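You operate a simulated robot arm through the tools that you are given. There is no shell and no other tool.

Carry out the task below with a simulated robot arm. There is one attempt and no reset: what you move stays moved.

Task
Mill the funnel's granules into the catch tray at the board's speed.
Fine: tray under the outlet, start the mill before the green gate opens, spill nothing; stop once it runs clear and switch off; leave the gate open.

Only the result counts: the job must be done as asked and must still hold three seconds after the hand-in. Knocking over, shifting, dropping, spilling or breaking anything else fails it.

Robot
A 7-joint arm with a two-finger parallel gripper, fixed in place. Base frame: the origin is on the floor under the middle of its stand, x ahead of it, y to its left, z up. Units: mm, rad, N and s.
It reaches about 926 mm from its shoulder. Its first joint turns from -2.007 to 2.007 rad. Payload 3.91 kg.
Tool frame: the origin (TCP) lies between the finger pads and is the grasp point; the fingertips stand 30 mm ahead of it; z points along the fingers, y is the line along which they close. Largest opening 110 mm; finger width 20, thickness 10; the body of the gripper, 48 by 112 mm, starts 55 mm behind the TCP.
Orientation is told as [roll, pitch, yaw] about the base's x, y, z axes, in that order, counted from this pose: with the fingers straight down and closing along the base's y, the tool's x points along the base's -x, its y along +y and its z along -z.

Tools
- The arm moves only by the tool arm_command. Its argument "series" is one flat list of numbers, 7 for each row, row after row: the turn, a rotation vector about the tool's x, y, z in units of 8 degrees (1.0 is 8 degrees), then the shift along the tool's x, y, z in units of 40 mm (1.0 is 40 mm), then the gripper command, from -1 (shut) to 1 (fully open), values between in proportion. In form: [wx, wy, wz, tx, ty, tz, hand, wx, wy, wz, tx, ty, tz, hand, ...]. A call has 1 to 20 rows; each row shifts and turns the commanded pose from where the row before left it, along the tool's axes as they then stand. A call with a number of a shift or a turn outside -1 to 1 is refused whole. Each row takes 0.2 s and may step no farther than 50 mm and 0.15 rad from the row before; otherwise, or with a gripper value out of range, the whole call is refused. Where a pose cannot be reached the arm comes as near as it can. A force on the tool above 90 N (or 10 N above the force at the start of the call, whichever is more), or a blocked arm, ends the call early, and 0.2 s more pass. Each finger travels about 153 mm/s and halts on what it meets, pressing with about 37 N; the grip force reading is that of the motor and also rises with nothing between the fingers. The clock runs only during rows and for 0.2 s after the last one: add rows that do not move to give the fingers time. The reply holds the time, the measured pose of the TCP, the force on the tool along the base axes, the opening and the grip force, in the units named above and with some noise, with the torque about the TCP (base axes, N m) and any sound that the robot's microphone picked up.
- Cameras (640 x 400 px; columns grow to the right, rows downward): "scene" is fixed at [49.3, -500.6, 1628.7]; the picture's right is [-0.66, 0.75, 0.00], its down [0.66, 0.58, -0.47] and it looks along [-0.35, -0.32, -0.88] (base axes); focal length 214 px, centre (320, 200). "wrist" rides on the gripper at [73, 17, -103] in the tool frame; the picture's right is [-0.23, 0.97, 0.00], its down [-0.76, -0.18, -0.62] and it looks along [-0.61, -0.14, 0.78] (tool axes); focal length 222 px, centre (320, 200). There is no depth. A picture from a camera that has moved, and an enlarged one, comes with that camera's place and axes in the base frame and with its lens.
- capture(camera): a new picture of that camera. No time passes.
- lift_body(by): slides the trunk up (or, below 0, down) by that many mm; the arm rides with it, the base frame stays. It gives what a move gives, with no picture.
- zoom(camera, box): a new picture of the part [left, top, right, bottom] of that camera's present view, enlarged. No time passes.
- close_job(): hands the job in; it is judged then, once.

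Places have to be worked out from the pictures, the camera data and where the tool is seen. Open the gripper and draw the arm clear of the work before you hand the job in, unless the task says otherwise.

The tools are called after "Request:" as a command line: name --argument value ..., lists and objects as JSON in quotes. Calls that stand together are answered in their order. arm_command: Moves the arm, as the interface text tells. Its arguments: {"type":"object","properties":{"series":{"type":"array","items":{"type":"number"}}},"required":["series"]} The other tools are called the same way: lift_body (by) moves the trunk up or down; capture (camera) takes a picture; zoom (camera, box) takes an enlarged picture of a part of a camera's view; close_job () hands the job in.

At the start:

```text
time: 0.0
ee_pos: [553.4, -370.4, 1457.8]
orientation: [0.0, 0.001, -0.002]
force: [0.5, 0.3, 0.4]
moment: [-0.02, 0.04, 0.01]
opening: 109.9
grasp_force: 0.1
trunk travel left (down, up): [-925.0, 65.0]
```

scene: 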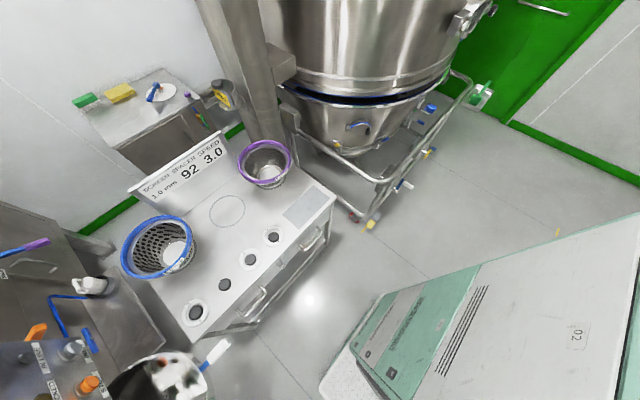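
wrist: 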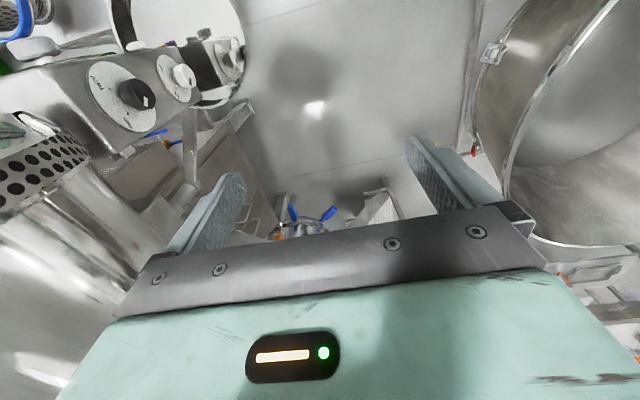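

The first pictures show a busy room with a mill somewhere close to the gripper and a board reading "92 3.0". I'll take enlarged views to find the parts before moving.

Request:
capture --camera "scene"

Request:
zoom --camera "scene" --box '[100, 120, 340, 270]'

Request:
zoom --camera "scene" --box '[0, 250, 240, 400]'

Request:
zoom --camera "wrist" --box '[0, 0, 320, 200]'

```text
taken
```

scene: 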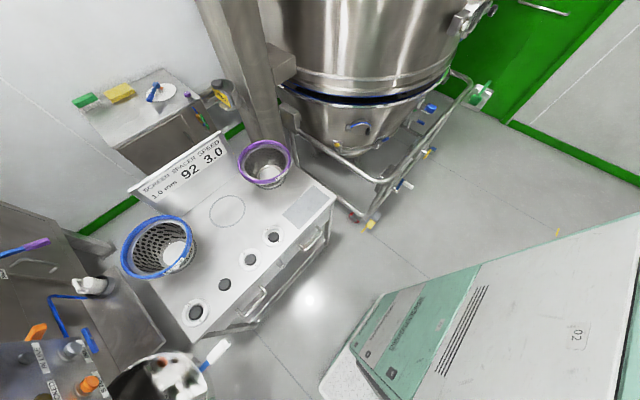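

```text
2.67 times, centred on (220, 195) of scene
camera zoom: at [49.3, -500.6, 1628.7], right [-0.66, 0.75, 0.0], down [0.66, 0.58, -0.47], along [-0.35, -0.32, -0.88], focal length 572 px, centre (587, 213)
```

zoom: 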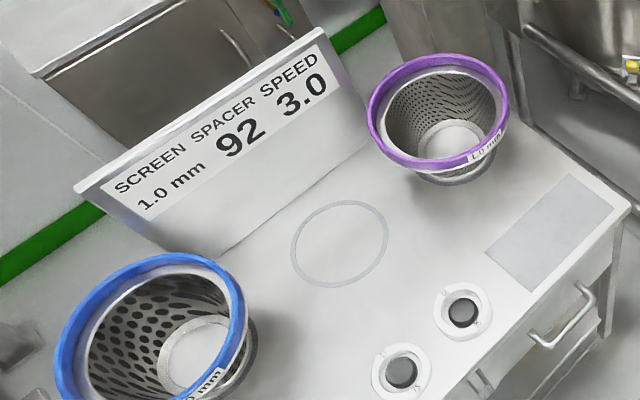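

```text
2.67 times, centred on (120, 325) of scene
camera zoom: at [49.3, -500.6, 1628.7], right [-0.66, 0.75, 0.0], down [0.66, 0.58, -0.47], along [-0.35, -0.32, -0.88], focal length 572 px, centre (853, -133)
```

zoom: 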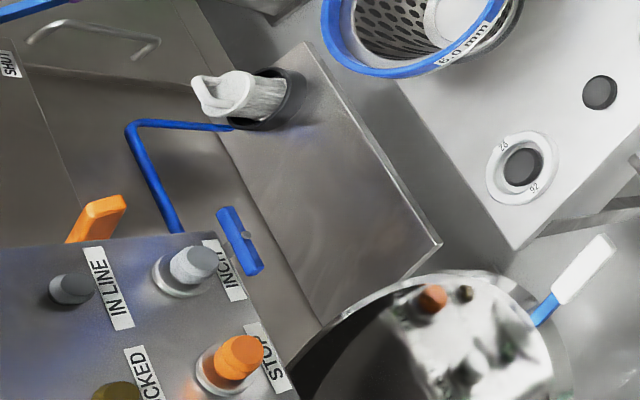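

```text
2.00 times, centred on (160, 100) of wrist
camera zoom: at [480.9, -352.9, 1561.4], right [0.23, 0.97, 0.0], down [0.76, -0.18, 0.62], along [0.61, -0.14, -0.78], focal length 444 px, centre (640, 400)
```

zoom: 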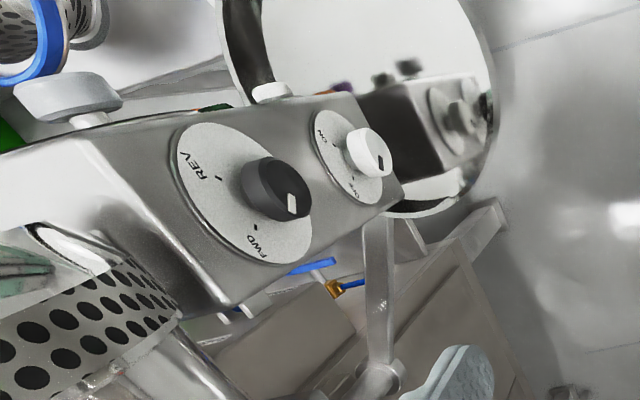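

The wrist view shows a control box (FWD/REV dial, on/off knob) with a mirror behind it, off to the left (−y). I'll take more enlarged views to place everything before moving.

Request:
zoom --camera "wrist" --box '[0, 130, 240, 280]'

Request:
zoom --camera "wrist" --box '[0, 0, 120, 75]'

Request:
zoom --camera "wrist" --box '[200, 130, 440, 280]'

Request:
zoom --camera "scene" --box '[0, 320, 128, 400]'

Request:
zoom --camera "scene" --box '[0, 190, 128, 270]'

Request:
zoom --camera "scene" --box '[110, 320, 238, 400]'

```text
2.67 times, centred on (120, 205) of wrist
camera zoom: at [480.9, -352.9, 1561.4], right [0.23, 0.97, 0.0], down [0.76, -0.18, 0.62], along [0.61, -0.14, -0.78], focal length 592 px, centre (853, 187)
```

zoom: 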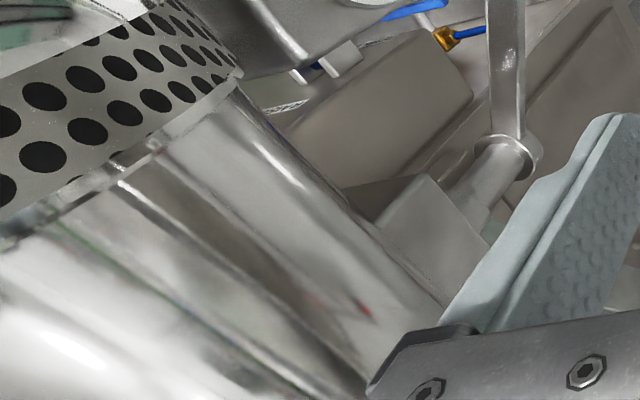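

```text
5.33 times, centred on (60, 38) of wrist
camera zoom: at [480.9, -352.9, 1561.4], right [0.23, 0.97, 0.0], down [0.76, -0.18, 0.62], along [0.61, -0.14, -0.78], focal length 1185 px, centre (1707, 1067)
```

zoom: 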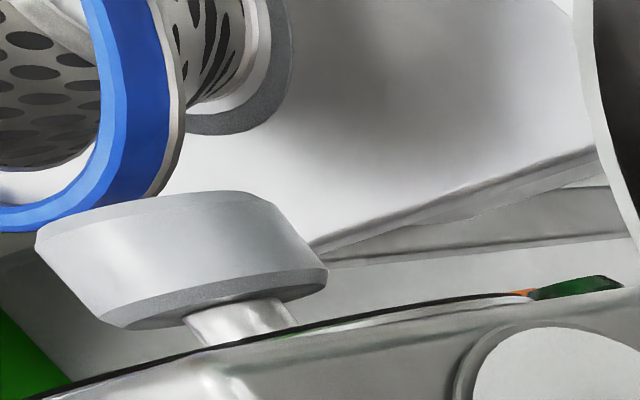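

```text
2.67 times, centred on (320, 205) of wrist
camera zoom: at [480.9, -352.9, 1561.4], right [0.23, 0.97, 0.0], down [0.76, -0.18, 0.62], along [0.61, -0.14, -0.78], focal length 592 px, centre (320, 187)
```

zoom: 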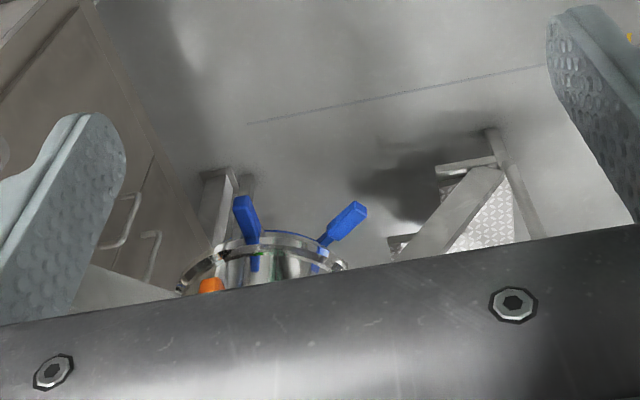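

```text
5.00 times, centred on (64, 360) of scene
camera zoom: at [49.3, -500.6, 1628.7], right [-0.66, 0.75, 0.0], down [0.66, 0.58, -0.47], along [-0.35, -0.32, -0.88], focal length 1072 px, centre (1600, -600)
```

zoom: 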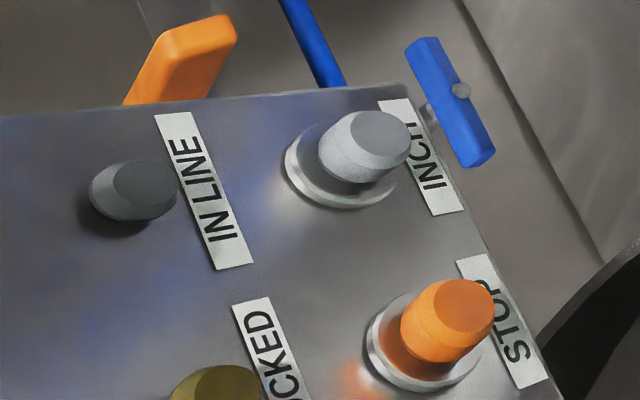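

```text
5.00 times, centred on (64, 230) of scene
camera zoom: at [49.3, -500.6, 1628.7], right [-0.66, 0.75, 0.0], down [0.66, 0.58, -0.47], along [-0.35, -0.32, -0.88], focal length 1072 px, centre (1600, 50)
```

zoom: 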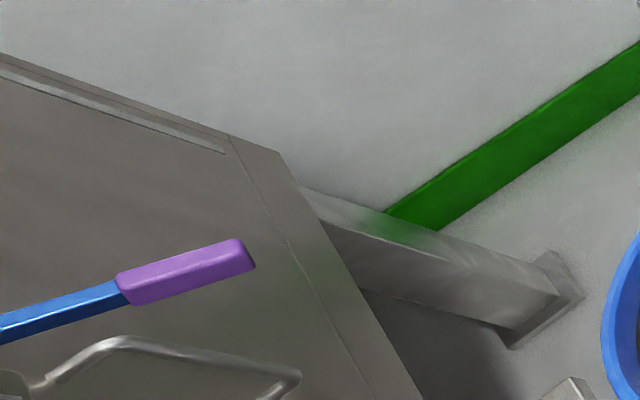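

```text
5.00 times, centred on (174, 360) of scene
camera zoom: at [49.3, -500.6, 1628.7], right [-0.66, 0.75, 0.0], down [0.66, 0.58, -0.47], along [-0.35, -0.32, -0.88], focal length 1072 px, centre (1050, -600)
```

zoom: 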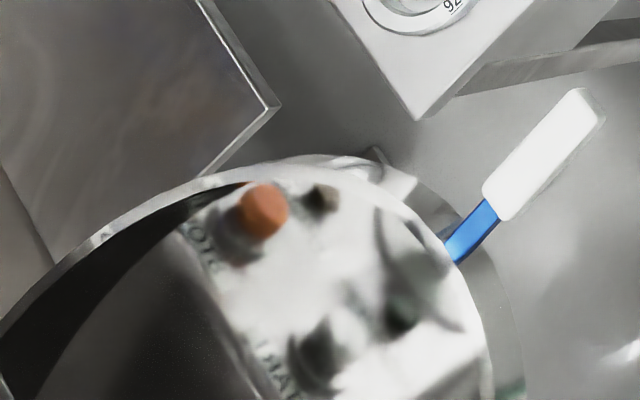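

The machine lies to the robot's right (−y). I'll turn the tool in place about its own axis, fingers still down, so that the wrist camera looks toward −y; the camera swings to +y, away from the equipment.

Request:
arm_command --series '[0, 0, 1, 0, 0, 0, 1, 0, 0, 1, 0, 0, 0, 1, 0, 0, 1, 0, 0, 0, 1, 0, 0, 1, 0, 0, 0, 1, 0, 0, 1, 0, 0, 0, 1, 0, 0, 1, 0, 0, 0, 1]'

Request:
capture --camera "wrist"

Request:
capture --camera "scene"

```text
time: 1.4
ee_pos: [553.3, -371.3, 1456.2]
orientation: [-0.002, 0.001, -0.842]
force: [0.2, 0.9, -0.7]
moment: [0.01, 0.03, -0.01]
opening: 109.7
grasp_force: 0.1
trunk travel left (down, up): [-925.0, 65.0]
```

```text
taken
camera wrist: at [518.1, -303.9, 1561.2], right [0.88, 0.48, 0.0], down [0.38, -0.69, 0.62], along [0.3, -0.55, -0.78], focal length 222 px, centre (320, 200)
```

wrist: 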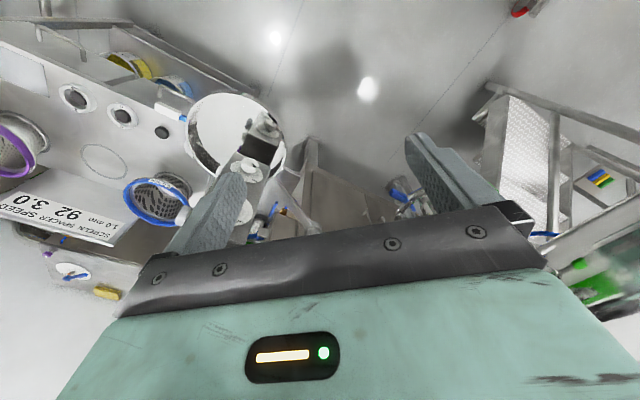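

```text
taken
```

scene: 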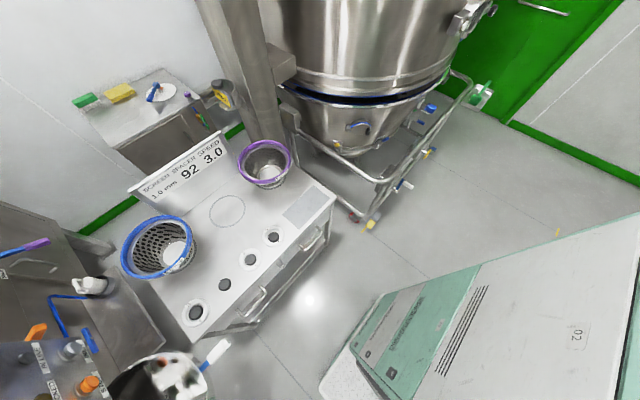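

The wide-angle view now shows the bench with screens and board (left), the mill with its mirror in the middle, and a step frame on the right. I'll enlarge the middle parts.

Request:
zoom --camera "wrist" --box '[160, 80, 320, 260]'

Request:
zoom --camera "wrist" --box '[200, 160, 320, 250]'

Request:
zoom --camera "wrist" --box '[440, 60, 640, 300]'

Request:
zoom --camera "wrist" --box '[320, 120, 480, 220]'

Request:
zoom --camera "wrist" --box '[0, 0, 240, 150]'

Request:
zoom --camera "wrist" --box '[0, 150, 200, 310]'

```text
2.22 times, centred on (240, 170) of wrist
camera zoom: at [518.1, -303.9, 1561.2], right [0.88, 0.48, 0.0], down [0.38, -0.69, 0.62], along [0.3, -0.55, -0.78], focal length 494 px, centre (498, 267)
```

zoom: 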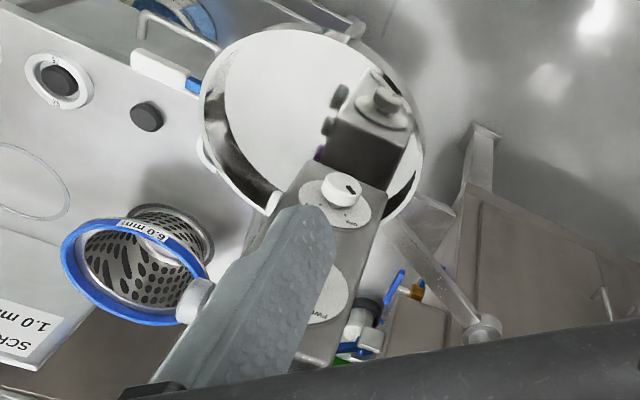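

```text
4.44 times, centred on (260, 205) of wrist
camera zoom: at [518.1, -303.9, 1561.2], right [0.88, 0.48, 0.0], down [0.38, -0.69, 0.62], along [0.3, -0.55, -0.78], focal length 987 px, centre (587, 178)
```

zoom: 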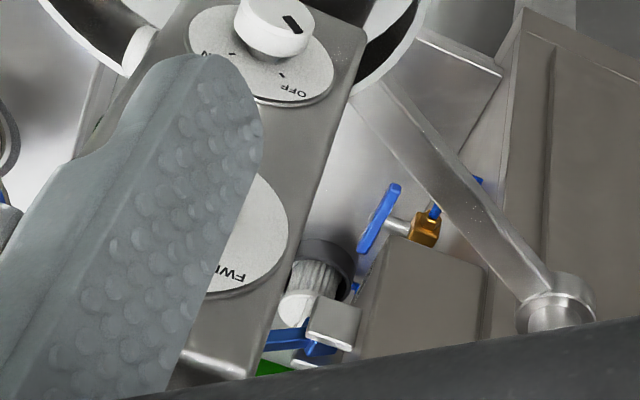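

```text
1.67 times, centred on (540, 180) of wrist
camera zoom: at [518.1, -303.9, 1561.2], right [0.88, 0.48, 0.0], down [0.38, -0.69, 0.62], along [0.3, -0.55, -0.78], focal length 370 px, centre (-47, 233)
```

zoom: 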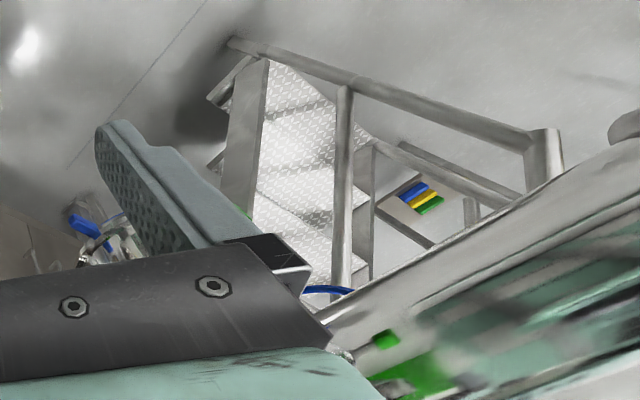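

```text
4.00 times, centred on (400, 170) of wrist
camera zoom: at [518.1, -303.9, 1561.2], right [0.88, 0.48, 0.0], down [0.38, -0.69, 0.62], along [0.3, -0.55, -0.78], focal length 888 px, centre (0, 320)
```

zoom: 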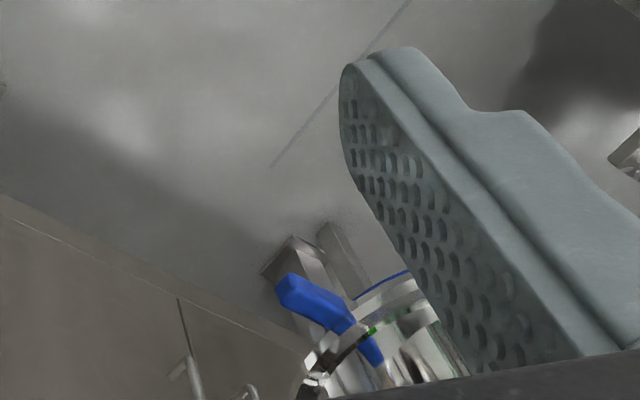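

```text
2.67 times, centred on (120, 75) of wrist
camera zoom: at [518.1, -303.9, 1561.2], right [0.88, 0.48, 0.0], down [0.38, -0.69, 0.62], along [0.3, -0.55, -0.78], focal length 592 px, centre (853, 533)
```

zoom: 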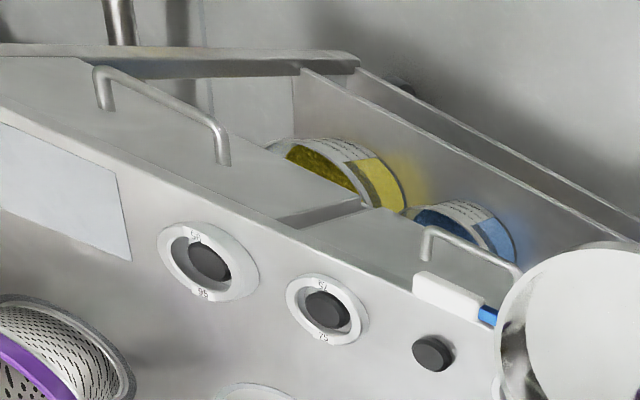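

```text
2.50 times, centred on (100, 230) of wrist
camera zoom: at [518.1, -303.9, 1561.2], right [0.88, 0.48, 0.0], down [0.38, -0.69, 0.62], along [0.3, -0.55, -0.78], focal length 555 px, centre (870, 125)
```

zoom: 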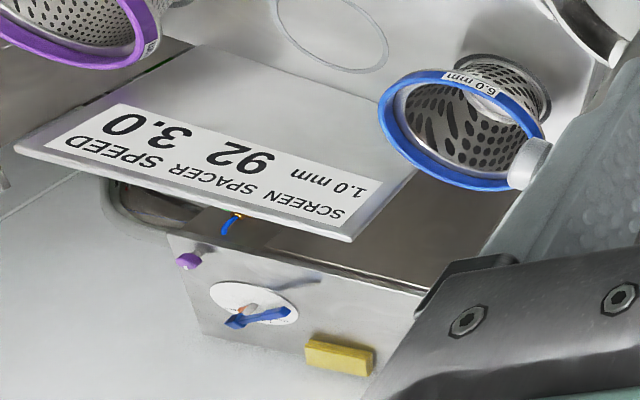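

I've triangulated the ON/OFF knob at about [499, −601, 1120], so the mill is close on the −y side. I'll finish the yaw to −90° and tilt the fingers somewhat toward −y, so the camera looks more level at the mill, while backing off toward +y.

Request:
arm_command --series '[0, 0, 1, 0.5, 0, 0, 1, 0, 0, 1, 0.5, 0, 0, 1, 0, 0, 1, 0.5, 0, 0, 1, 0, 0, 1, 0.5, 0, 0, 1, 0, 0, 1, 0.5, 0, 0, 1, 0, 0, 0.2, 0.5, 0, 0, 1]'

Request:
capture --camera "wrist"

```text
time: 2.8
ee_pos: [510.4, -262.1, 1457.6]
orientation: [-0.001, 0.0, -1.564]
force: [-0.6, -0.1, -0.2]
moment: [-0.03, 0.06, -0.03]
opening: 110.0
grasp_force: 0.0
trunk travel left (down, up): [-925.0, 65.0]
```

```text
taken
camera wrist: at [526.4, -189.3, 1561.9], right [0.97, -0.22, 0.0], down [-0.17, -0.76, 0.62], along [-0.14, -0.61, -0.78], focal length 222 px, centre (320, 200)
```

wrist: 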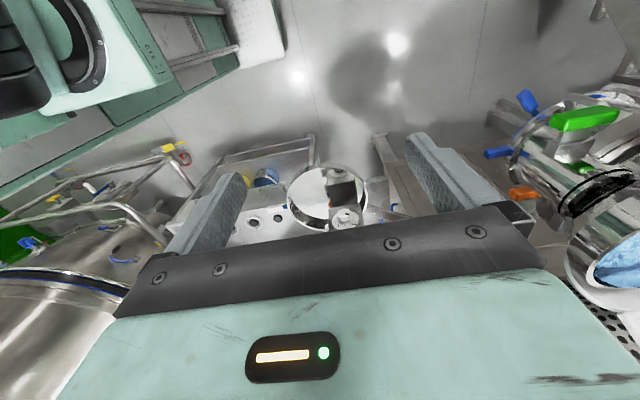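

On the right of this view a green handle shows on a tube near a funnel that holds blue granules. I'll enlarge that side.

Request:
zoom --camera "wrist" --box '[440, 60, 640, 185]'

Request:
zoom --camera "wrist" --box '[480, 180, 640, 350]'

Request:
zoom --camera "wrist" --box '[200, 100, 440, 250]'

Request:
zoom --camera "wrist" --box '[0, 0, 300, 200]'

```text
3.20 times, centred on (540, 122) of wrist
camera zoom: at [526.4, -189.3, 1561.9], right [0.97, -0.22, 0.0], down [-0.17, -0.76, 0.62], along [-0.14, -0.61, -0.78], focal length 711 px, centre (-384, 448)
```

zoom: 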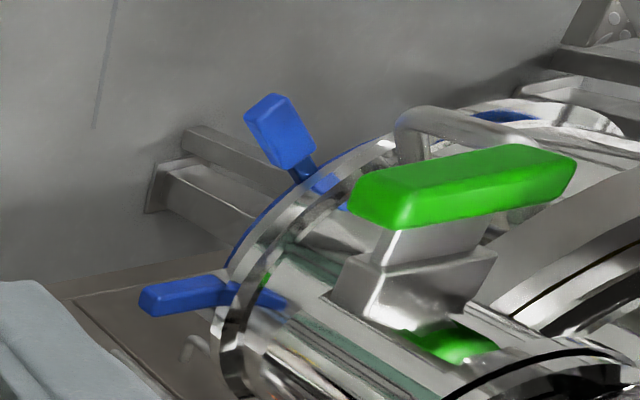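

```text
2.35 times, centred on (560, 265) of wrist
camera zoom: at [526.4, -189.3, 1561.9], right [0.97, -0.22, 0.0], down [-0.17, -0.76, 0.62], along [-0.14, -0.61, -0.78], focal length 523 px, centre (-245, 47)
```

zoom: 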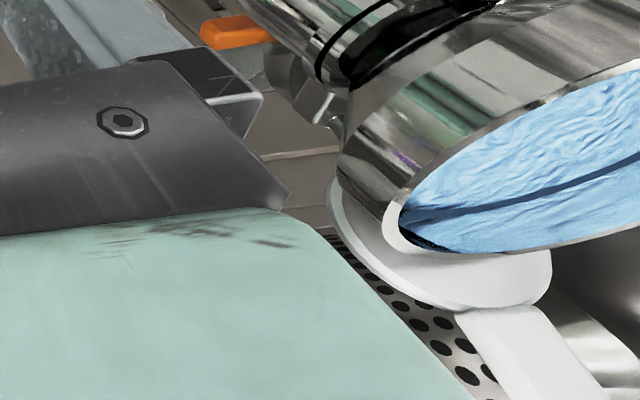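

```text
2.67 times, centred on (320, 175) of wrist
camera zoom: at [526.4, -189.3, 1561.9], right [0.97, -0.22, 0.0], down [-0.17, -0.76, 0.62], along [-0.14, -0.61, -0.78], focal length 592 px, centre (320, 267)
```

zoom: 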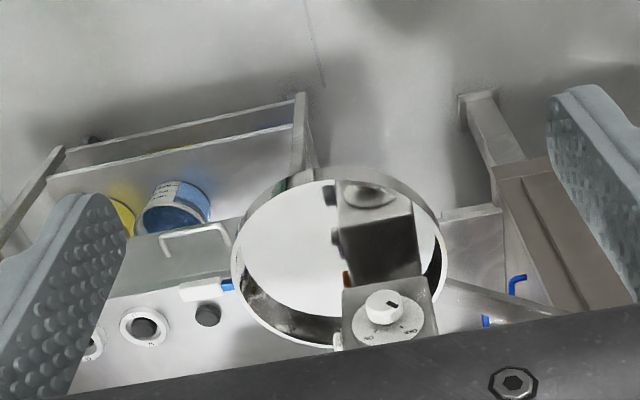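

```text
2.00 times, centred on (150, 100) of wrist
camera zoom: at [526.4, -189.3, 1561.9], right [0.97, -0.22, 0.0], down [-0.17, -0.76, 0.62], along [-0.14, -0.61, -0.78], focal length 444 px, centre (660, 400)
```

zoom: 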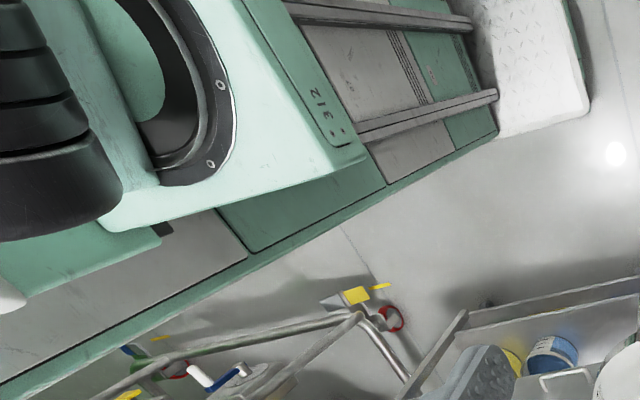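

The funnel (blue granules) and the tube with the green handle are to the front-right, hidden by the gripper when I face them. I'll yaw back about 45°, rise a little and tilt the fingers forward so the camera looks more level at them.

Request:
arm_command --series '[0, 0, -1, 0, 0, -0.5, 1, 0, 0, -1, 0, 0, -0.5, 1, 0, 0, -1, 0, 0, -0.5, 1, 0, 0, -1, 0, 0, -0.5, 1, 0, 0, -1, 0, 0, -0.5, 1, 0, -1, 0, 0, 0, 0, 1, 0, -1, 0, 0, 0, 0, 1, 0, -1, 0, 0, 0, 0, 1, 0, -1, 0, 0, 0, 0, 1]'

Request:
capture --camera "wrist"

Request:
capture --camera "scene"

```text
time: 4.8
ee_pos: [532.3, -269.1, 1538.9]
orientation: [-0.002, -0.488, -0.865]
force: [0.3, -0.3, -0.4]
moment: [0.03, 0.02, -0.01]
opening: 110.0
grasp_force: 0.0
out of reach, approached as far as the arm can: row 8, 9
trunk travel left (down, up): [-925.0, 65.0]
```

```text
taken
camera wrist: at [471.3, -172.2, 1596.7], right [0.87, 0.48, 0.11], down [0.11, -0.4, 0.91], along [0.48, -0.78, -0.41], focal length 222 px, centre (320, 200)
```

wrist: 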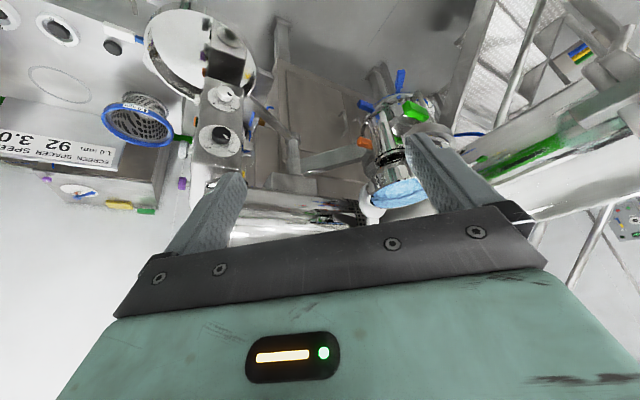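

```text
taken
```

scene: 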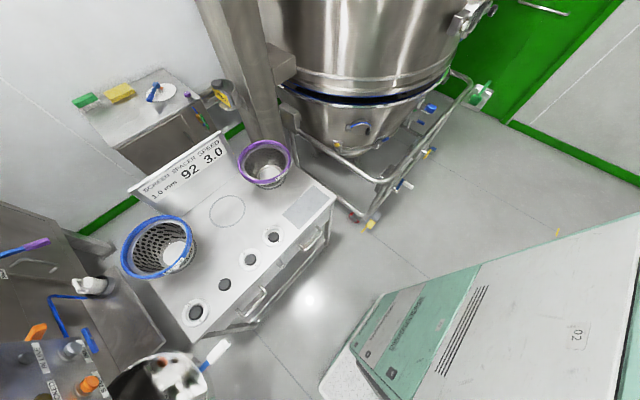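

Now the whole mill is in view (picture upside down): control box, motor body, arm to the funnel with granules, tube and green handle. I'll enlarge these parts.

Request:
zoom --camera "wrist" --box '[320, 60, 480, 220]'

Request:
zoom --camera "wrist" --box '[130, 0, 310, 190]'

Request:
zoom --camera "wrist" --box '[220, 140, 420, 260]'

Request:
zoom --camera "wrist" --box '[440, 0, 640, 250]'

Request:
zoom --camera "wrist" --box '[0, 90, 220, 230]'

```text
2.50 times, centred on (400, 140) of wrist
camera zoom: at [471.3, -172.2, 1596.7], right [0.87, 0.48, 0.11], down [0.11, -0.4, 0.91], along [0.48, -0.78, -0.41], focal length 555 px, centre (120, 350)
```

zoom: 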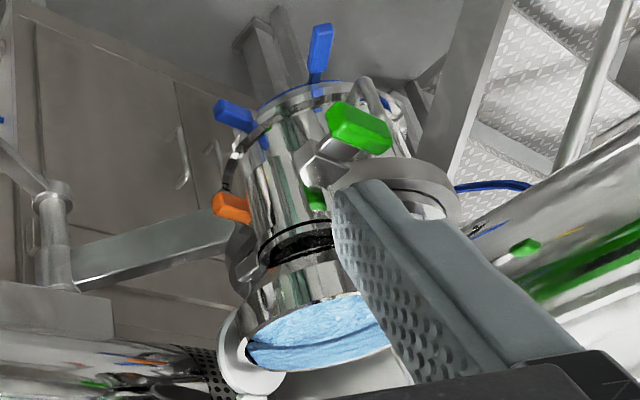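

```text
2.11 times, centred on (220, 95) of wrist
camera zoom: at [471.3, -172.2, 1596.7], right [0.87, 0.48, 0.11], down [0.11, -0.4, 0.91], along [0.48, -0.78, -0.41], focal length 468 px, centre (530, 421)
```

zoom: 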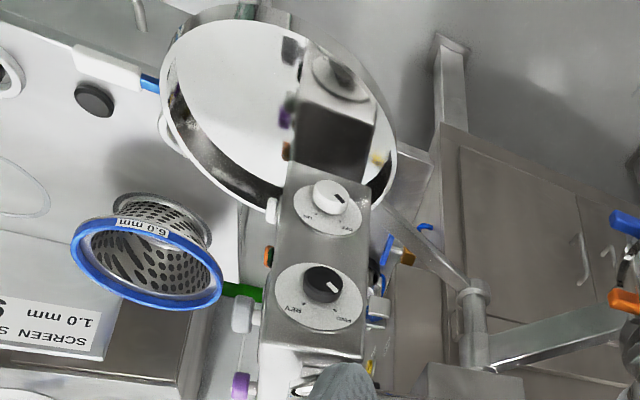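

```text
3.20 times, centred on (320, 200) of wrist
camera zoom: at [471.3, -172.2, 1596.7], right [0.87, 0.48, 0.11], down [0.11, -0.4, 0.91], along [0.48, -0.78, -0.41], focal length 711 px, centre (320, 200)
```

zoom: 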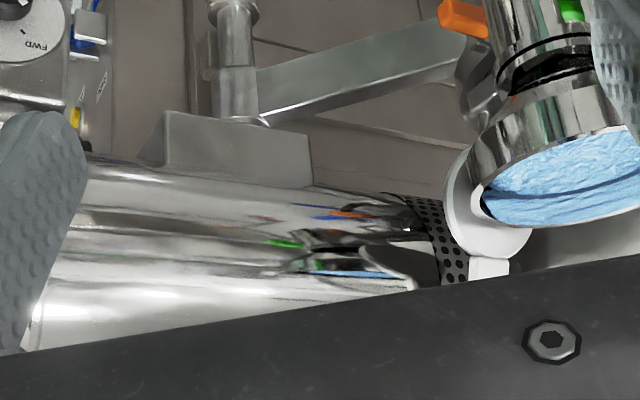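

```text
1.60 times, centred on (540, 125) of wrist
camera zoom: at [471.3, -172.2, 1596.7], right [0.87, 0.48, 0.11], down [0.11, -0.4, 0.91], along [0.48, -0.78, -0.41], focal length 355 px, centre (-32, 320)
```

zoom: 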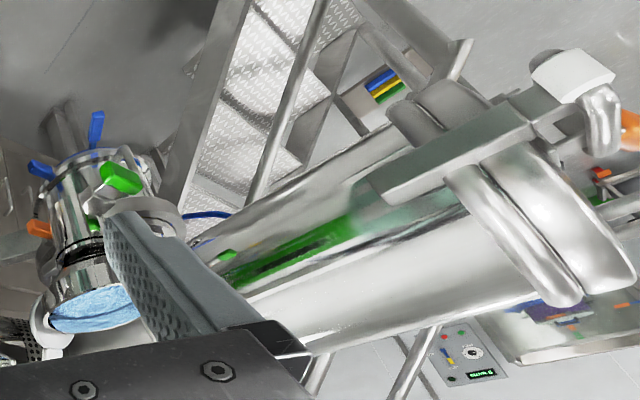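

```text
2.86 times, centred on (110, 160) of wrist
camera zoom: at [471.3, -172.2, 1596.7], right [0.87, 0.48, 0.11], down [0.11, -0.4, 0.91], along [0.48, -0.78, -0.41], focal length 635 px, centre (920, 314)
```

zoom: 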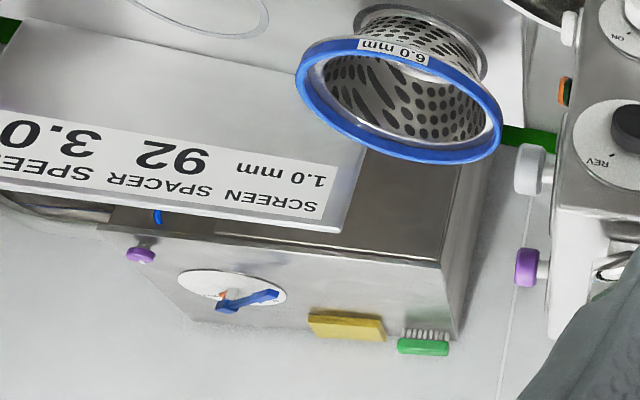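

I need a longer baseline to place the funnel and green handle. The space below the gripper looked empty in the earlier view, so I'll lower the trunk 150 mm and look again.

Request:
lift_body --by -150

Request:
capture --camera "wrist"

Request:
zoom --camera "wrist" --box '[320, 60, 480, 220]'

Request:
zoom --camera "wrist" --box '[130, 0, 310, 190]'

```text
time: 6.5
ee_pos: [531.4, -269.1, 1388.9]
orientation: [-0.002, -0.486, -0.866]
force: [0.0, 0.3, -0.4]
moment: [-0.01, 0.03, 0.0]
opening: 110.1
grasp_force: 0.2
trunk travel left (down, up): [-775.0, 215.0]
```

```text
taken
camera wrist: at [470.7, -172.0, 1447.2], right [0.87, 0.48, 0.11], down [0.11, -0.4, 0.91], along [0.48, -0.78, -0.41], focal length 222 px, centre (320, 200)
```

wrist: 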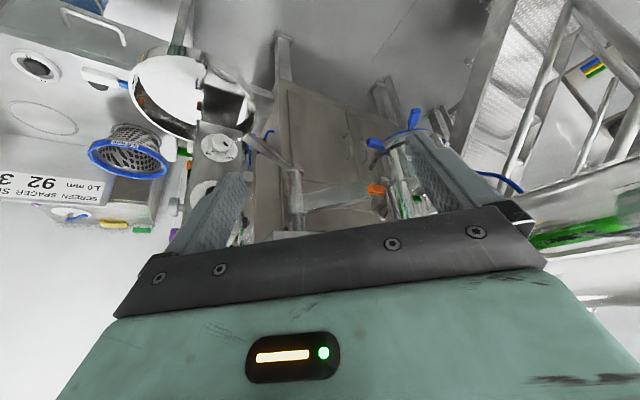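

```text
2.50 times, centred on (400, 140) of wrist
camera zoom: at [470.7, -172.0, 1447.2], right [0.87, 0.48, 0.11], down [0.11, -0.4, 0.91], along [0.48, -0.78, -0.41], focal length 555 px, centre (120, 350)
```

zoom: 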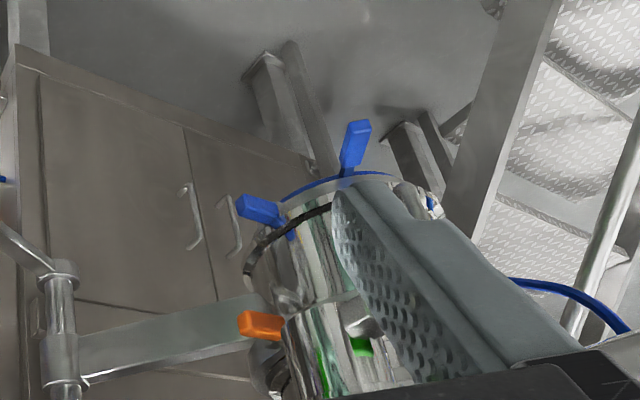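

```text
2.11 times, centred on (220, 95) of wrist
camera zoom: at [470.7, -172.0, 1447.2], right [0.87, 0.48, 0.11], down [0.11, -0.4, 0.91], along [0.48, -0.78, -0.41], focal length 468 px, centre (530, 421)
```

zoom: 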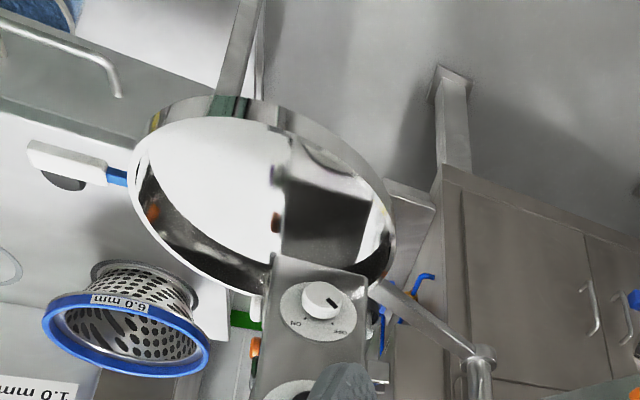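

Triangulating with the vertical baseline puts the orange handle near [866, −540, 1205] and a small green part near [858, −428, 1280]. The green handle itself is behind the right finger, so I'll turn the tool a bit to put it between the fingers.

Request:
arm_command --series '[0, 0, -1, 0, 0, 0, 1, 0, 0, -1, 0, 0, 0, 1]'

Request:
capture --camera "wrist"

Request:
zoom --camera "wrist" --box '[260, 60, 460, 185]'

```text
time: 7.2
ee_pos: [530.7, -270.4, 1390.2]
orientation: [-0.148, -0.466, -0.552]
force: [0.3, -0.1, -1.2]
moment: [-0.02, -0.02, -0.01]
opening: 109.6
grasp_force: 0.1
trunk travel left (down, up): [-775.0, 215.0]
```

```text
taken
camera wrist: at [453.7, -184.2, 1446.7], right [0.73, 0.68, -0.03], down [0.29, -0.28, 0.92], along [0.62, -0.68, -0.4], focal length 222 px, centre (320, 200)
```

wrist: 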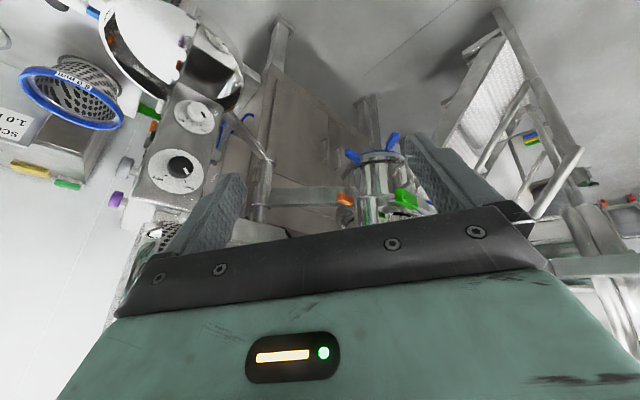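

```text
3.20 times, centred on (360, 122) of wrist
camera zoom: at [453.7, -184.2, 1446.7], right [0.73, 0.68, -0.03], down [0.29, -0.28, 0.92], along [0.62, -0.68, -0.4], focal length 711 px, centre (192, 448)
```

zoom: 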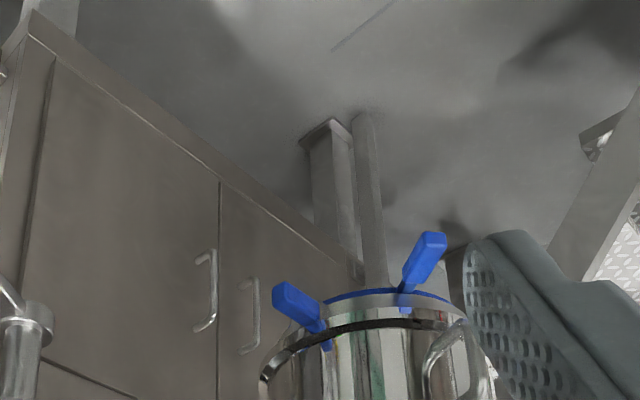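

Green handle is now visible between the fingers at about (404, 200). I'll enlarge it and the mill parts around it.

Request:
zoom --camera "wrist" --box '[320, 120, 450, 230]'

Request:
zoom --camera "wrist" --box '[80, 20, 280, 240]'

Request:
zoom --camera "wrist" --box '[480, 180, 640, 280]'

Request:
zoom --camera "wrist" --box '[100, 80, 220, 155]'

```text
3.64 times, centred on (385, 175) of wrist
camera zoom: at [453.7, -184.2, 1446.7], right [0.73, 0.68, -0.03], down [0.29, -0.28, 0.92], along [0.62, -0.68, -0.4], focal length 808 px, centre (84, 291)
```

zoom: 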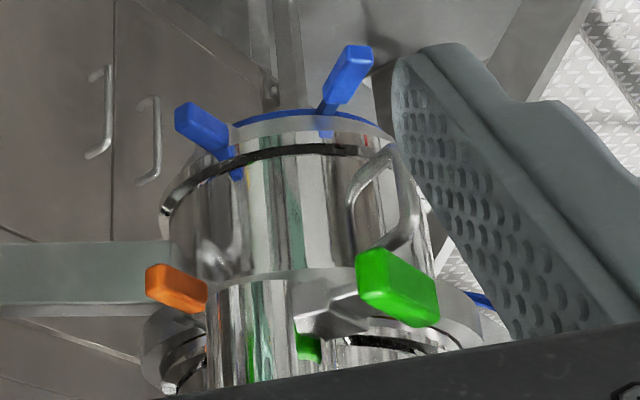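

```text
1.82 times, centred on (180, 130) of wrist
camera zoom: at [453.7, -184.2, 1446.7], right [0.73, 0.68, -0.03], down [0.29, -0.28, 0.92], along [0.62, -0.68, -0.4], focal length 404 px, centre (574, 327)
```

zoom: 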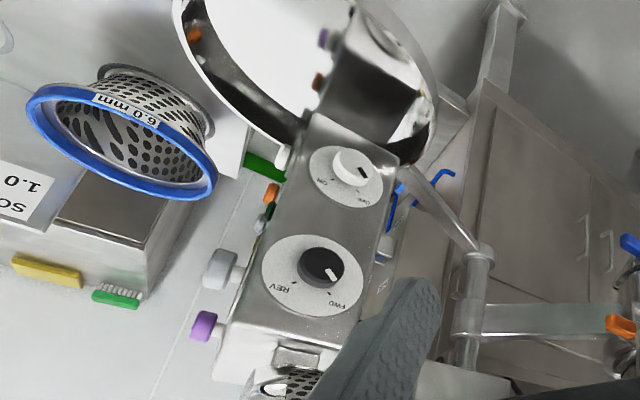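

```text
4.00 times, centred on (560, 230) of wrist
camera zoom: at [453.7, -184.2, 1446.7], right [0.73, 0.68, -0.03], down [0.29, -0.28, 0.92], along [0.62, -0.68, -0.4], focal length 888 px, centre (-640, 80)
```

zoom: 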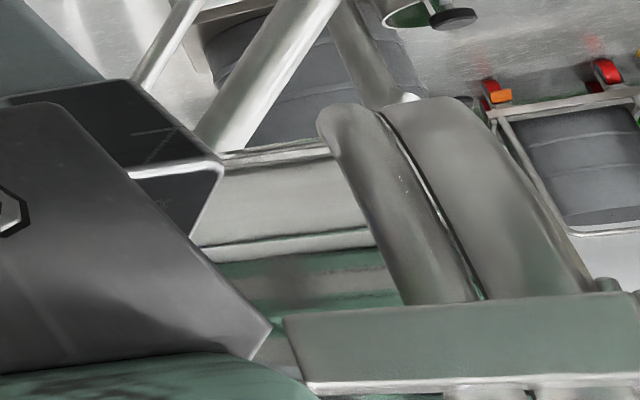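

```text
5.33 times, centred on (160, 118) of wrist
camera zoom: at [453.7, -184.2, 1446.7], right [0.73, 0.68, -0.03], down [0.29, -0.28, 0.92], along [0.62, -0.68, -0.4], focal length 1185 px, centre (1173, 640)
```

zoom: 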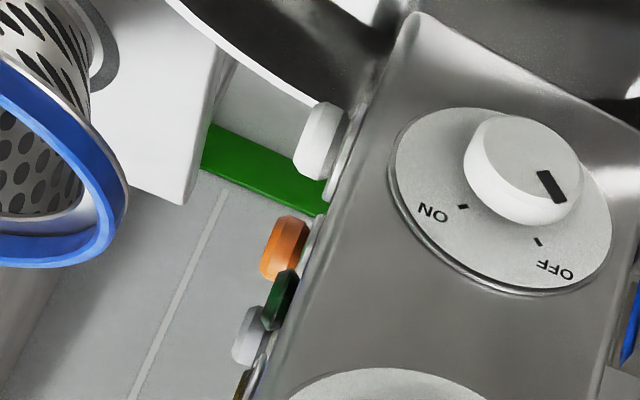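

The green handle triangulates to about [830, −356, 1274]. Next I'll look closely at the mirror and the control box side with the buttons.

Request:
zoom --camera "wrist" --box '[90, 0, 250, 100]'

Request:
zoom --camera "wrist" --box '[100, 100, 250, 250]'

Request:
zoom --camera "scene" --box '[0, 330, 100, 400]'

Request:
zoom --camera "scene" --box '[130, 345, 218, 400]'

```text
4.00 times, centred on (170, 50) of wrist
camera zoom: at [453.7, -184.2, 1446.7], right [0.73, 0.68, -0.03], down [0.29, -0.28, 0.92], along [0.62, -0.68, -0.4], focal length 888 px, centre (920, 800)
```

zoom: 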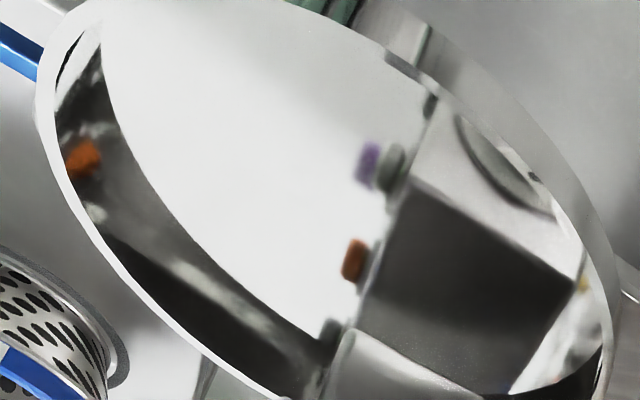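

```text
2.67 times, centred on (175, 175) of wrist
camera zoom: at [453.7, -184.2, 1446.7], right [0.73, 0.68, -0.03], down [0.29, -0.28, 0.92], along [0.62, -0.68, -0.4], focal length 592 px, centre (707, 267)
```

zoom: 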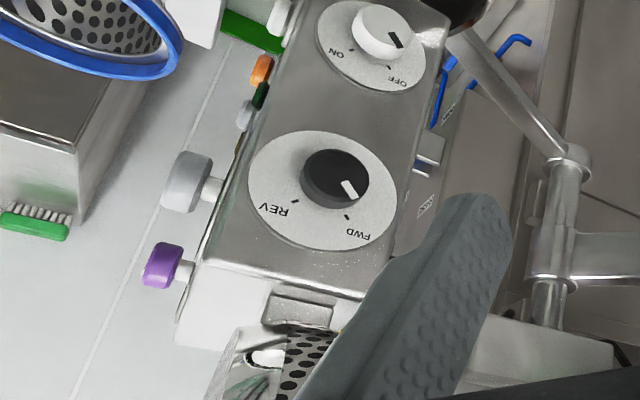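

```text
5.71 times, centred on (50, 365) of scene
camera zoom: at [49.3, -500.6, 1628.7], right [-0.66, 0.75, 0.0], down [0.66, 0.58, -0.47], along [-0.35, -0.32, -0.88], focal length 1226 px, centre (1863, -743)
```

zoom: 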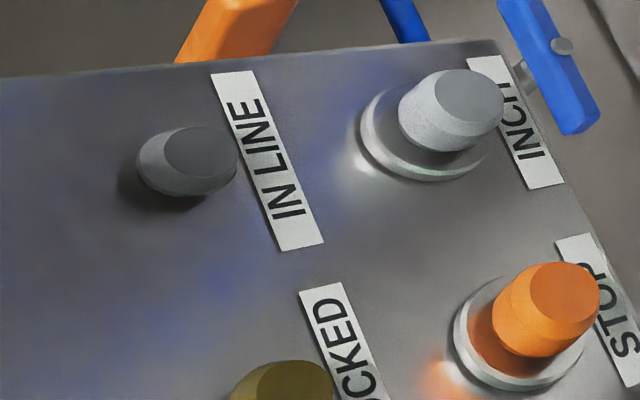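

```text
7.27 times, centred on (174, 372) of scene
camera zoom: at [49.3, -500.6, 1628.7], right [-0.66, 0.75, 0.0], down [0.66, 0.58, -0.47], along [-0.35, -0.32, -0.88], focal length 1560 px, centre (1382, -1054)
```

zoom: 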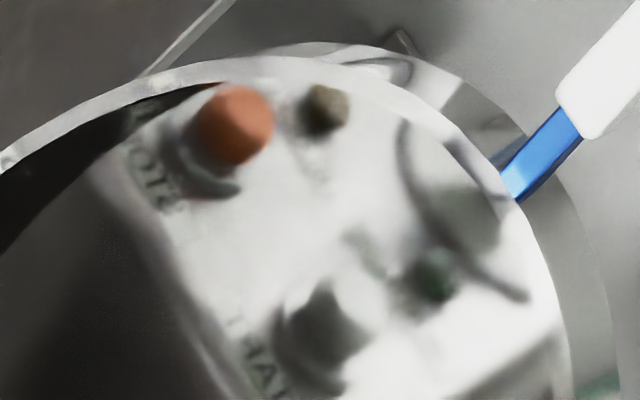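

STOP sits at about [442, −766, 1085], START about [442, −680, 1085] on the control box's −x face. I'll undo the last turn and slide the gripper to about [260, −420, 1330], a free spot, to look at that face directly.

Request:
arm_command --series '[0, 0, 1, 0, 0, 0, 1, 0, 0, 1, 0, 0, 0, 1, 0, 0, 0, 0.257, -0.949, 0.077, 1, 0, 0, 0, 0.257, -0.949, 0.077, 1, 0, 0, 0, 0.257, -0.949, 0.077, 1, 0, 0, 0, 0.257, -0.949, 0.077, 1, 0, 0, 0, 0.257, -0.949, 0.077, 1, 0, 0, 0, 0.257, -0.949, 0.077, 1, 0, 0, 0, 0.257, -0.949, 0.077, 1, 0, 0, 0, 0.257, -0.949, 0.077, 1]'

Request:
capture --camera "wrist"

Request:
capture --camera "scene"

```text
time: 9.3
ee_pos: [376.1, -421.7, 1297.7]
orientation: [0.0, -0.486, -0.866]
force: [0.1, -0.2, 0.1]
moment: [-0.01, 0.02, -0.02]
opening: 110.1
grasp_force: 0.1
out of reach, approached as far as the arm can: row 3, 4, 5, 6, 7, 8
trunk travel left (down, up): [-775.0, 215.0]
```

```text
taken
camera wrist: at [315.9, -324.6, 1355.6], right [0.87, 0.48, 0.11], down [0.11, -0.4, 0.91], along [0.48, -0.78, -0.41], focal length 222 px, centre (320, 200)
```

wrist: 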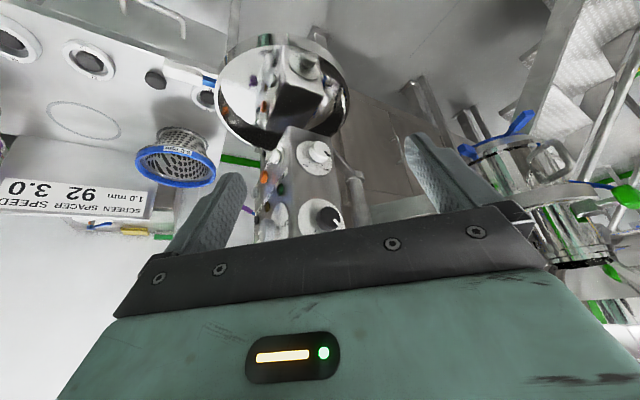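

```text
taken
```

scene: 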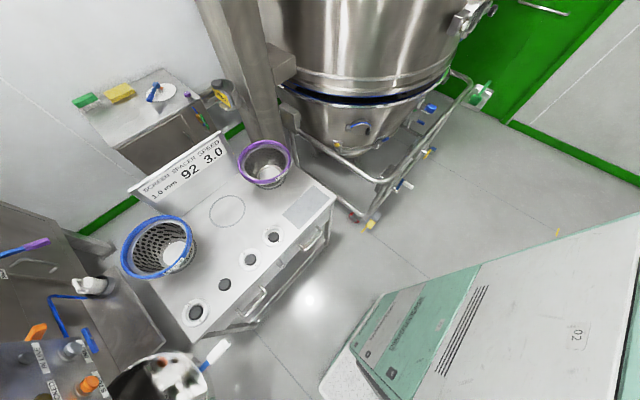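

The arm stopped short at [376, −422, 1298], but the control box's side is visible now. I'll enlarge it.

Request:
zoom --camera "wrist" --box '[220, 130, 380, 240]'

Request:
zoom --camera "wrist" --box '[200, 20, 360, 150]'

Request:
zoom --camera "wrist" --box '[440, 90, 640, 330]'

Request:
zoom --camera "wrist" --box '[230, 140, 290, 220]'

```text
3.64 times, centred on (300, 185) of wrist
camera zoom: at [315.9, -324.6, 1355.6], right [0.87, 0.48, 0.11], down [0.11, -0.4, 0.91], along [0.48, -0.78, -0.41], focal length 808 px, centre (393, 254)
```

zoom: 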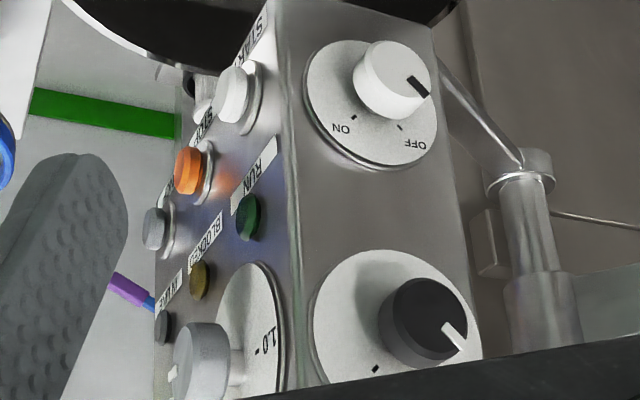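

```text
3.08 times, centred on (280, 85) of wrist
camera zoom: at [315.9, -324.6, 1355.6], right [0.87, 0.48, 0.11], down [0.11, -0.4, 0.91], along [0.48, -0.78, -0.41], focal length 684 px, centre (443, 554)
```

zoom: 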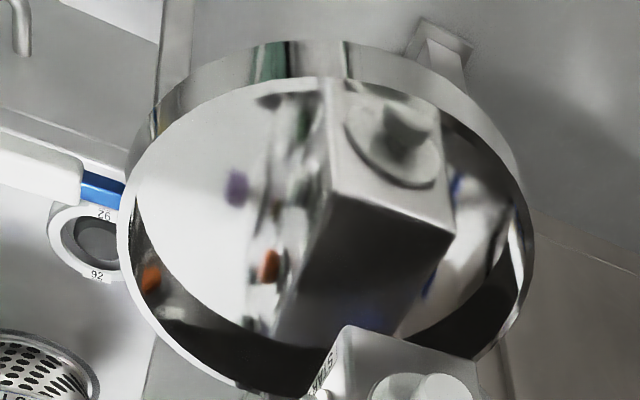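

```text
1.67 times, centred on (540, 210) of wrist
camera zoom: at [315.9, -324.6, 1355.6], right [0.87, 0.48, 0.11], down [0.11, -0.4, 0.91], along [0.48, -0.78, -0.41], focal length 370 px, centre (-47, 183)
```

zoom: 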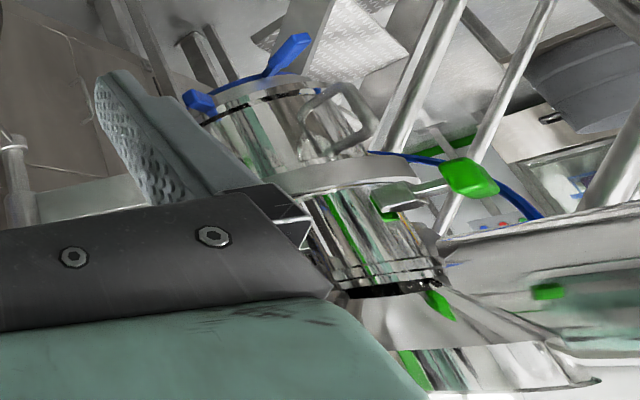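

```text
5.00 times, centred on (260, 180) of wrist
camera zoom: at [315.9, -324.6, 1355.6], right [0.87, 0.48, 0.11], down [0.11, -0.4, 0.91], along [0.48, -0.78, -0.41], focal length 1111 px, centre (620, 300)
```

zoom: 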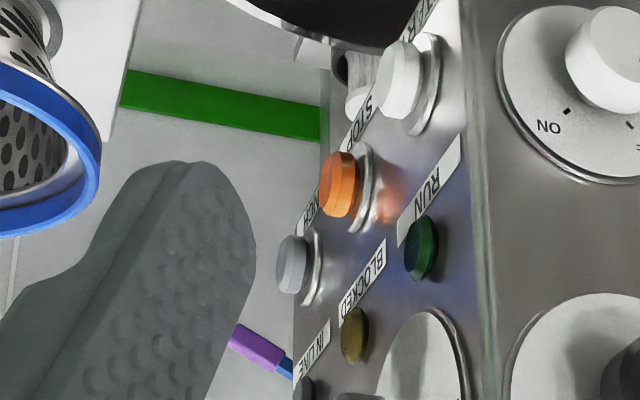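

The labels read START (white), STOP (orange), INCH (grey), lamps RUN, BLOCKED and IN LINE, and a speed dial with a grey knob above them. Next I'll go back and raise the trunk to see the gate and funnel from above.

Request:
arm_command --series '[0, 0, 0, -0.257, 0.949, -0.077, 1, 0, 0, 0, -0.257, 0.949, -0.077, 1, 0, 0, 0, -0.257, 0.949, -0.077, 1, 0, 0, 0, -0.257, 0.949, -0.077, 1, 0, 0, 0, -0.257, 0.949, -0.077, 1, 0, 0, 0, -0.257, 0.949, -0.077, 1, 0, 0, 0, -0.257, 0.949, -0.077, 1, 0, 0, 0, -0.257, 0.949, -0.077, 1]'

Request:
lift_body --by 215

Request:
capture --camera "wrist"

```text
time: 11.2
ee_pos: [648.7, -272.5, 1358.4]
orientation: [-0.002, -0.487, -0.868]
force: [0.2, -0.7, 0.0]
moment: [0.0, -0.04, 0.02]
opening: 109.9
grasp_force: 0.1
out of reach, approached as far as the arm can: row 1
trunk travel left (down, up): [-775.0, 215.0]
```

```text
time: 13.4
ee_pos: [648.4, -272.6, 1573.2]
orientation: [-0.003, -0.486, -0.866]
force: [0.3, -0.4, 0.2]
moment: [-0.02, -0.03, 0.0]
opening: 110.0
grasp_force: 0.1
trunk travel left (down, up): [-990.0, 0.0]
```

```text
taken
camera wrist: at [589.0, -174.4, 1631.4], right [0.87, 0.48, 0.11], down [0.11, -0.4, 0.91], along [0.48, -0.78, -0.41], focal length 222 px, centre (320, 200)
```

wrist: 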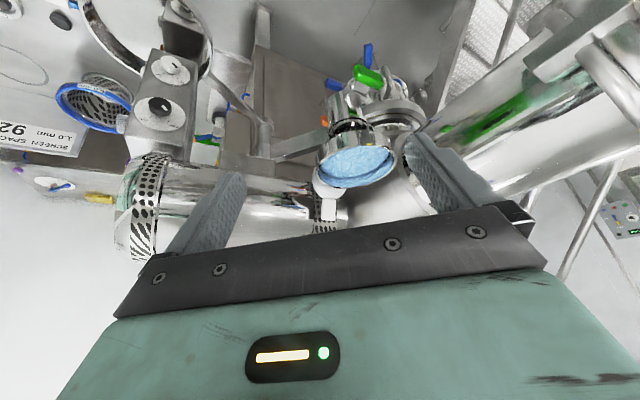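

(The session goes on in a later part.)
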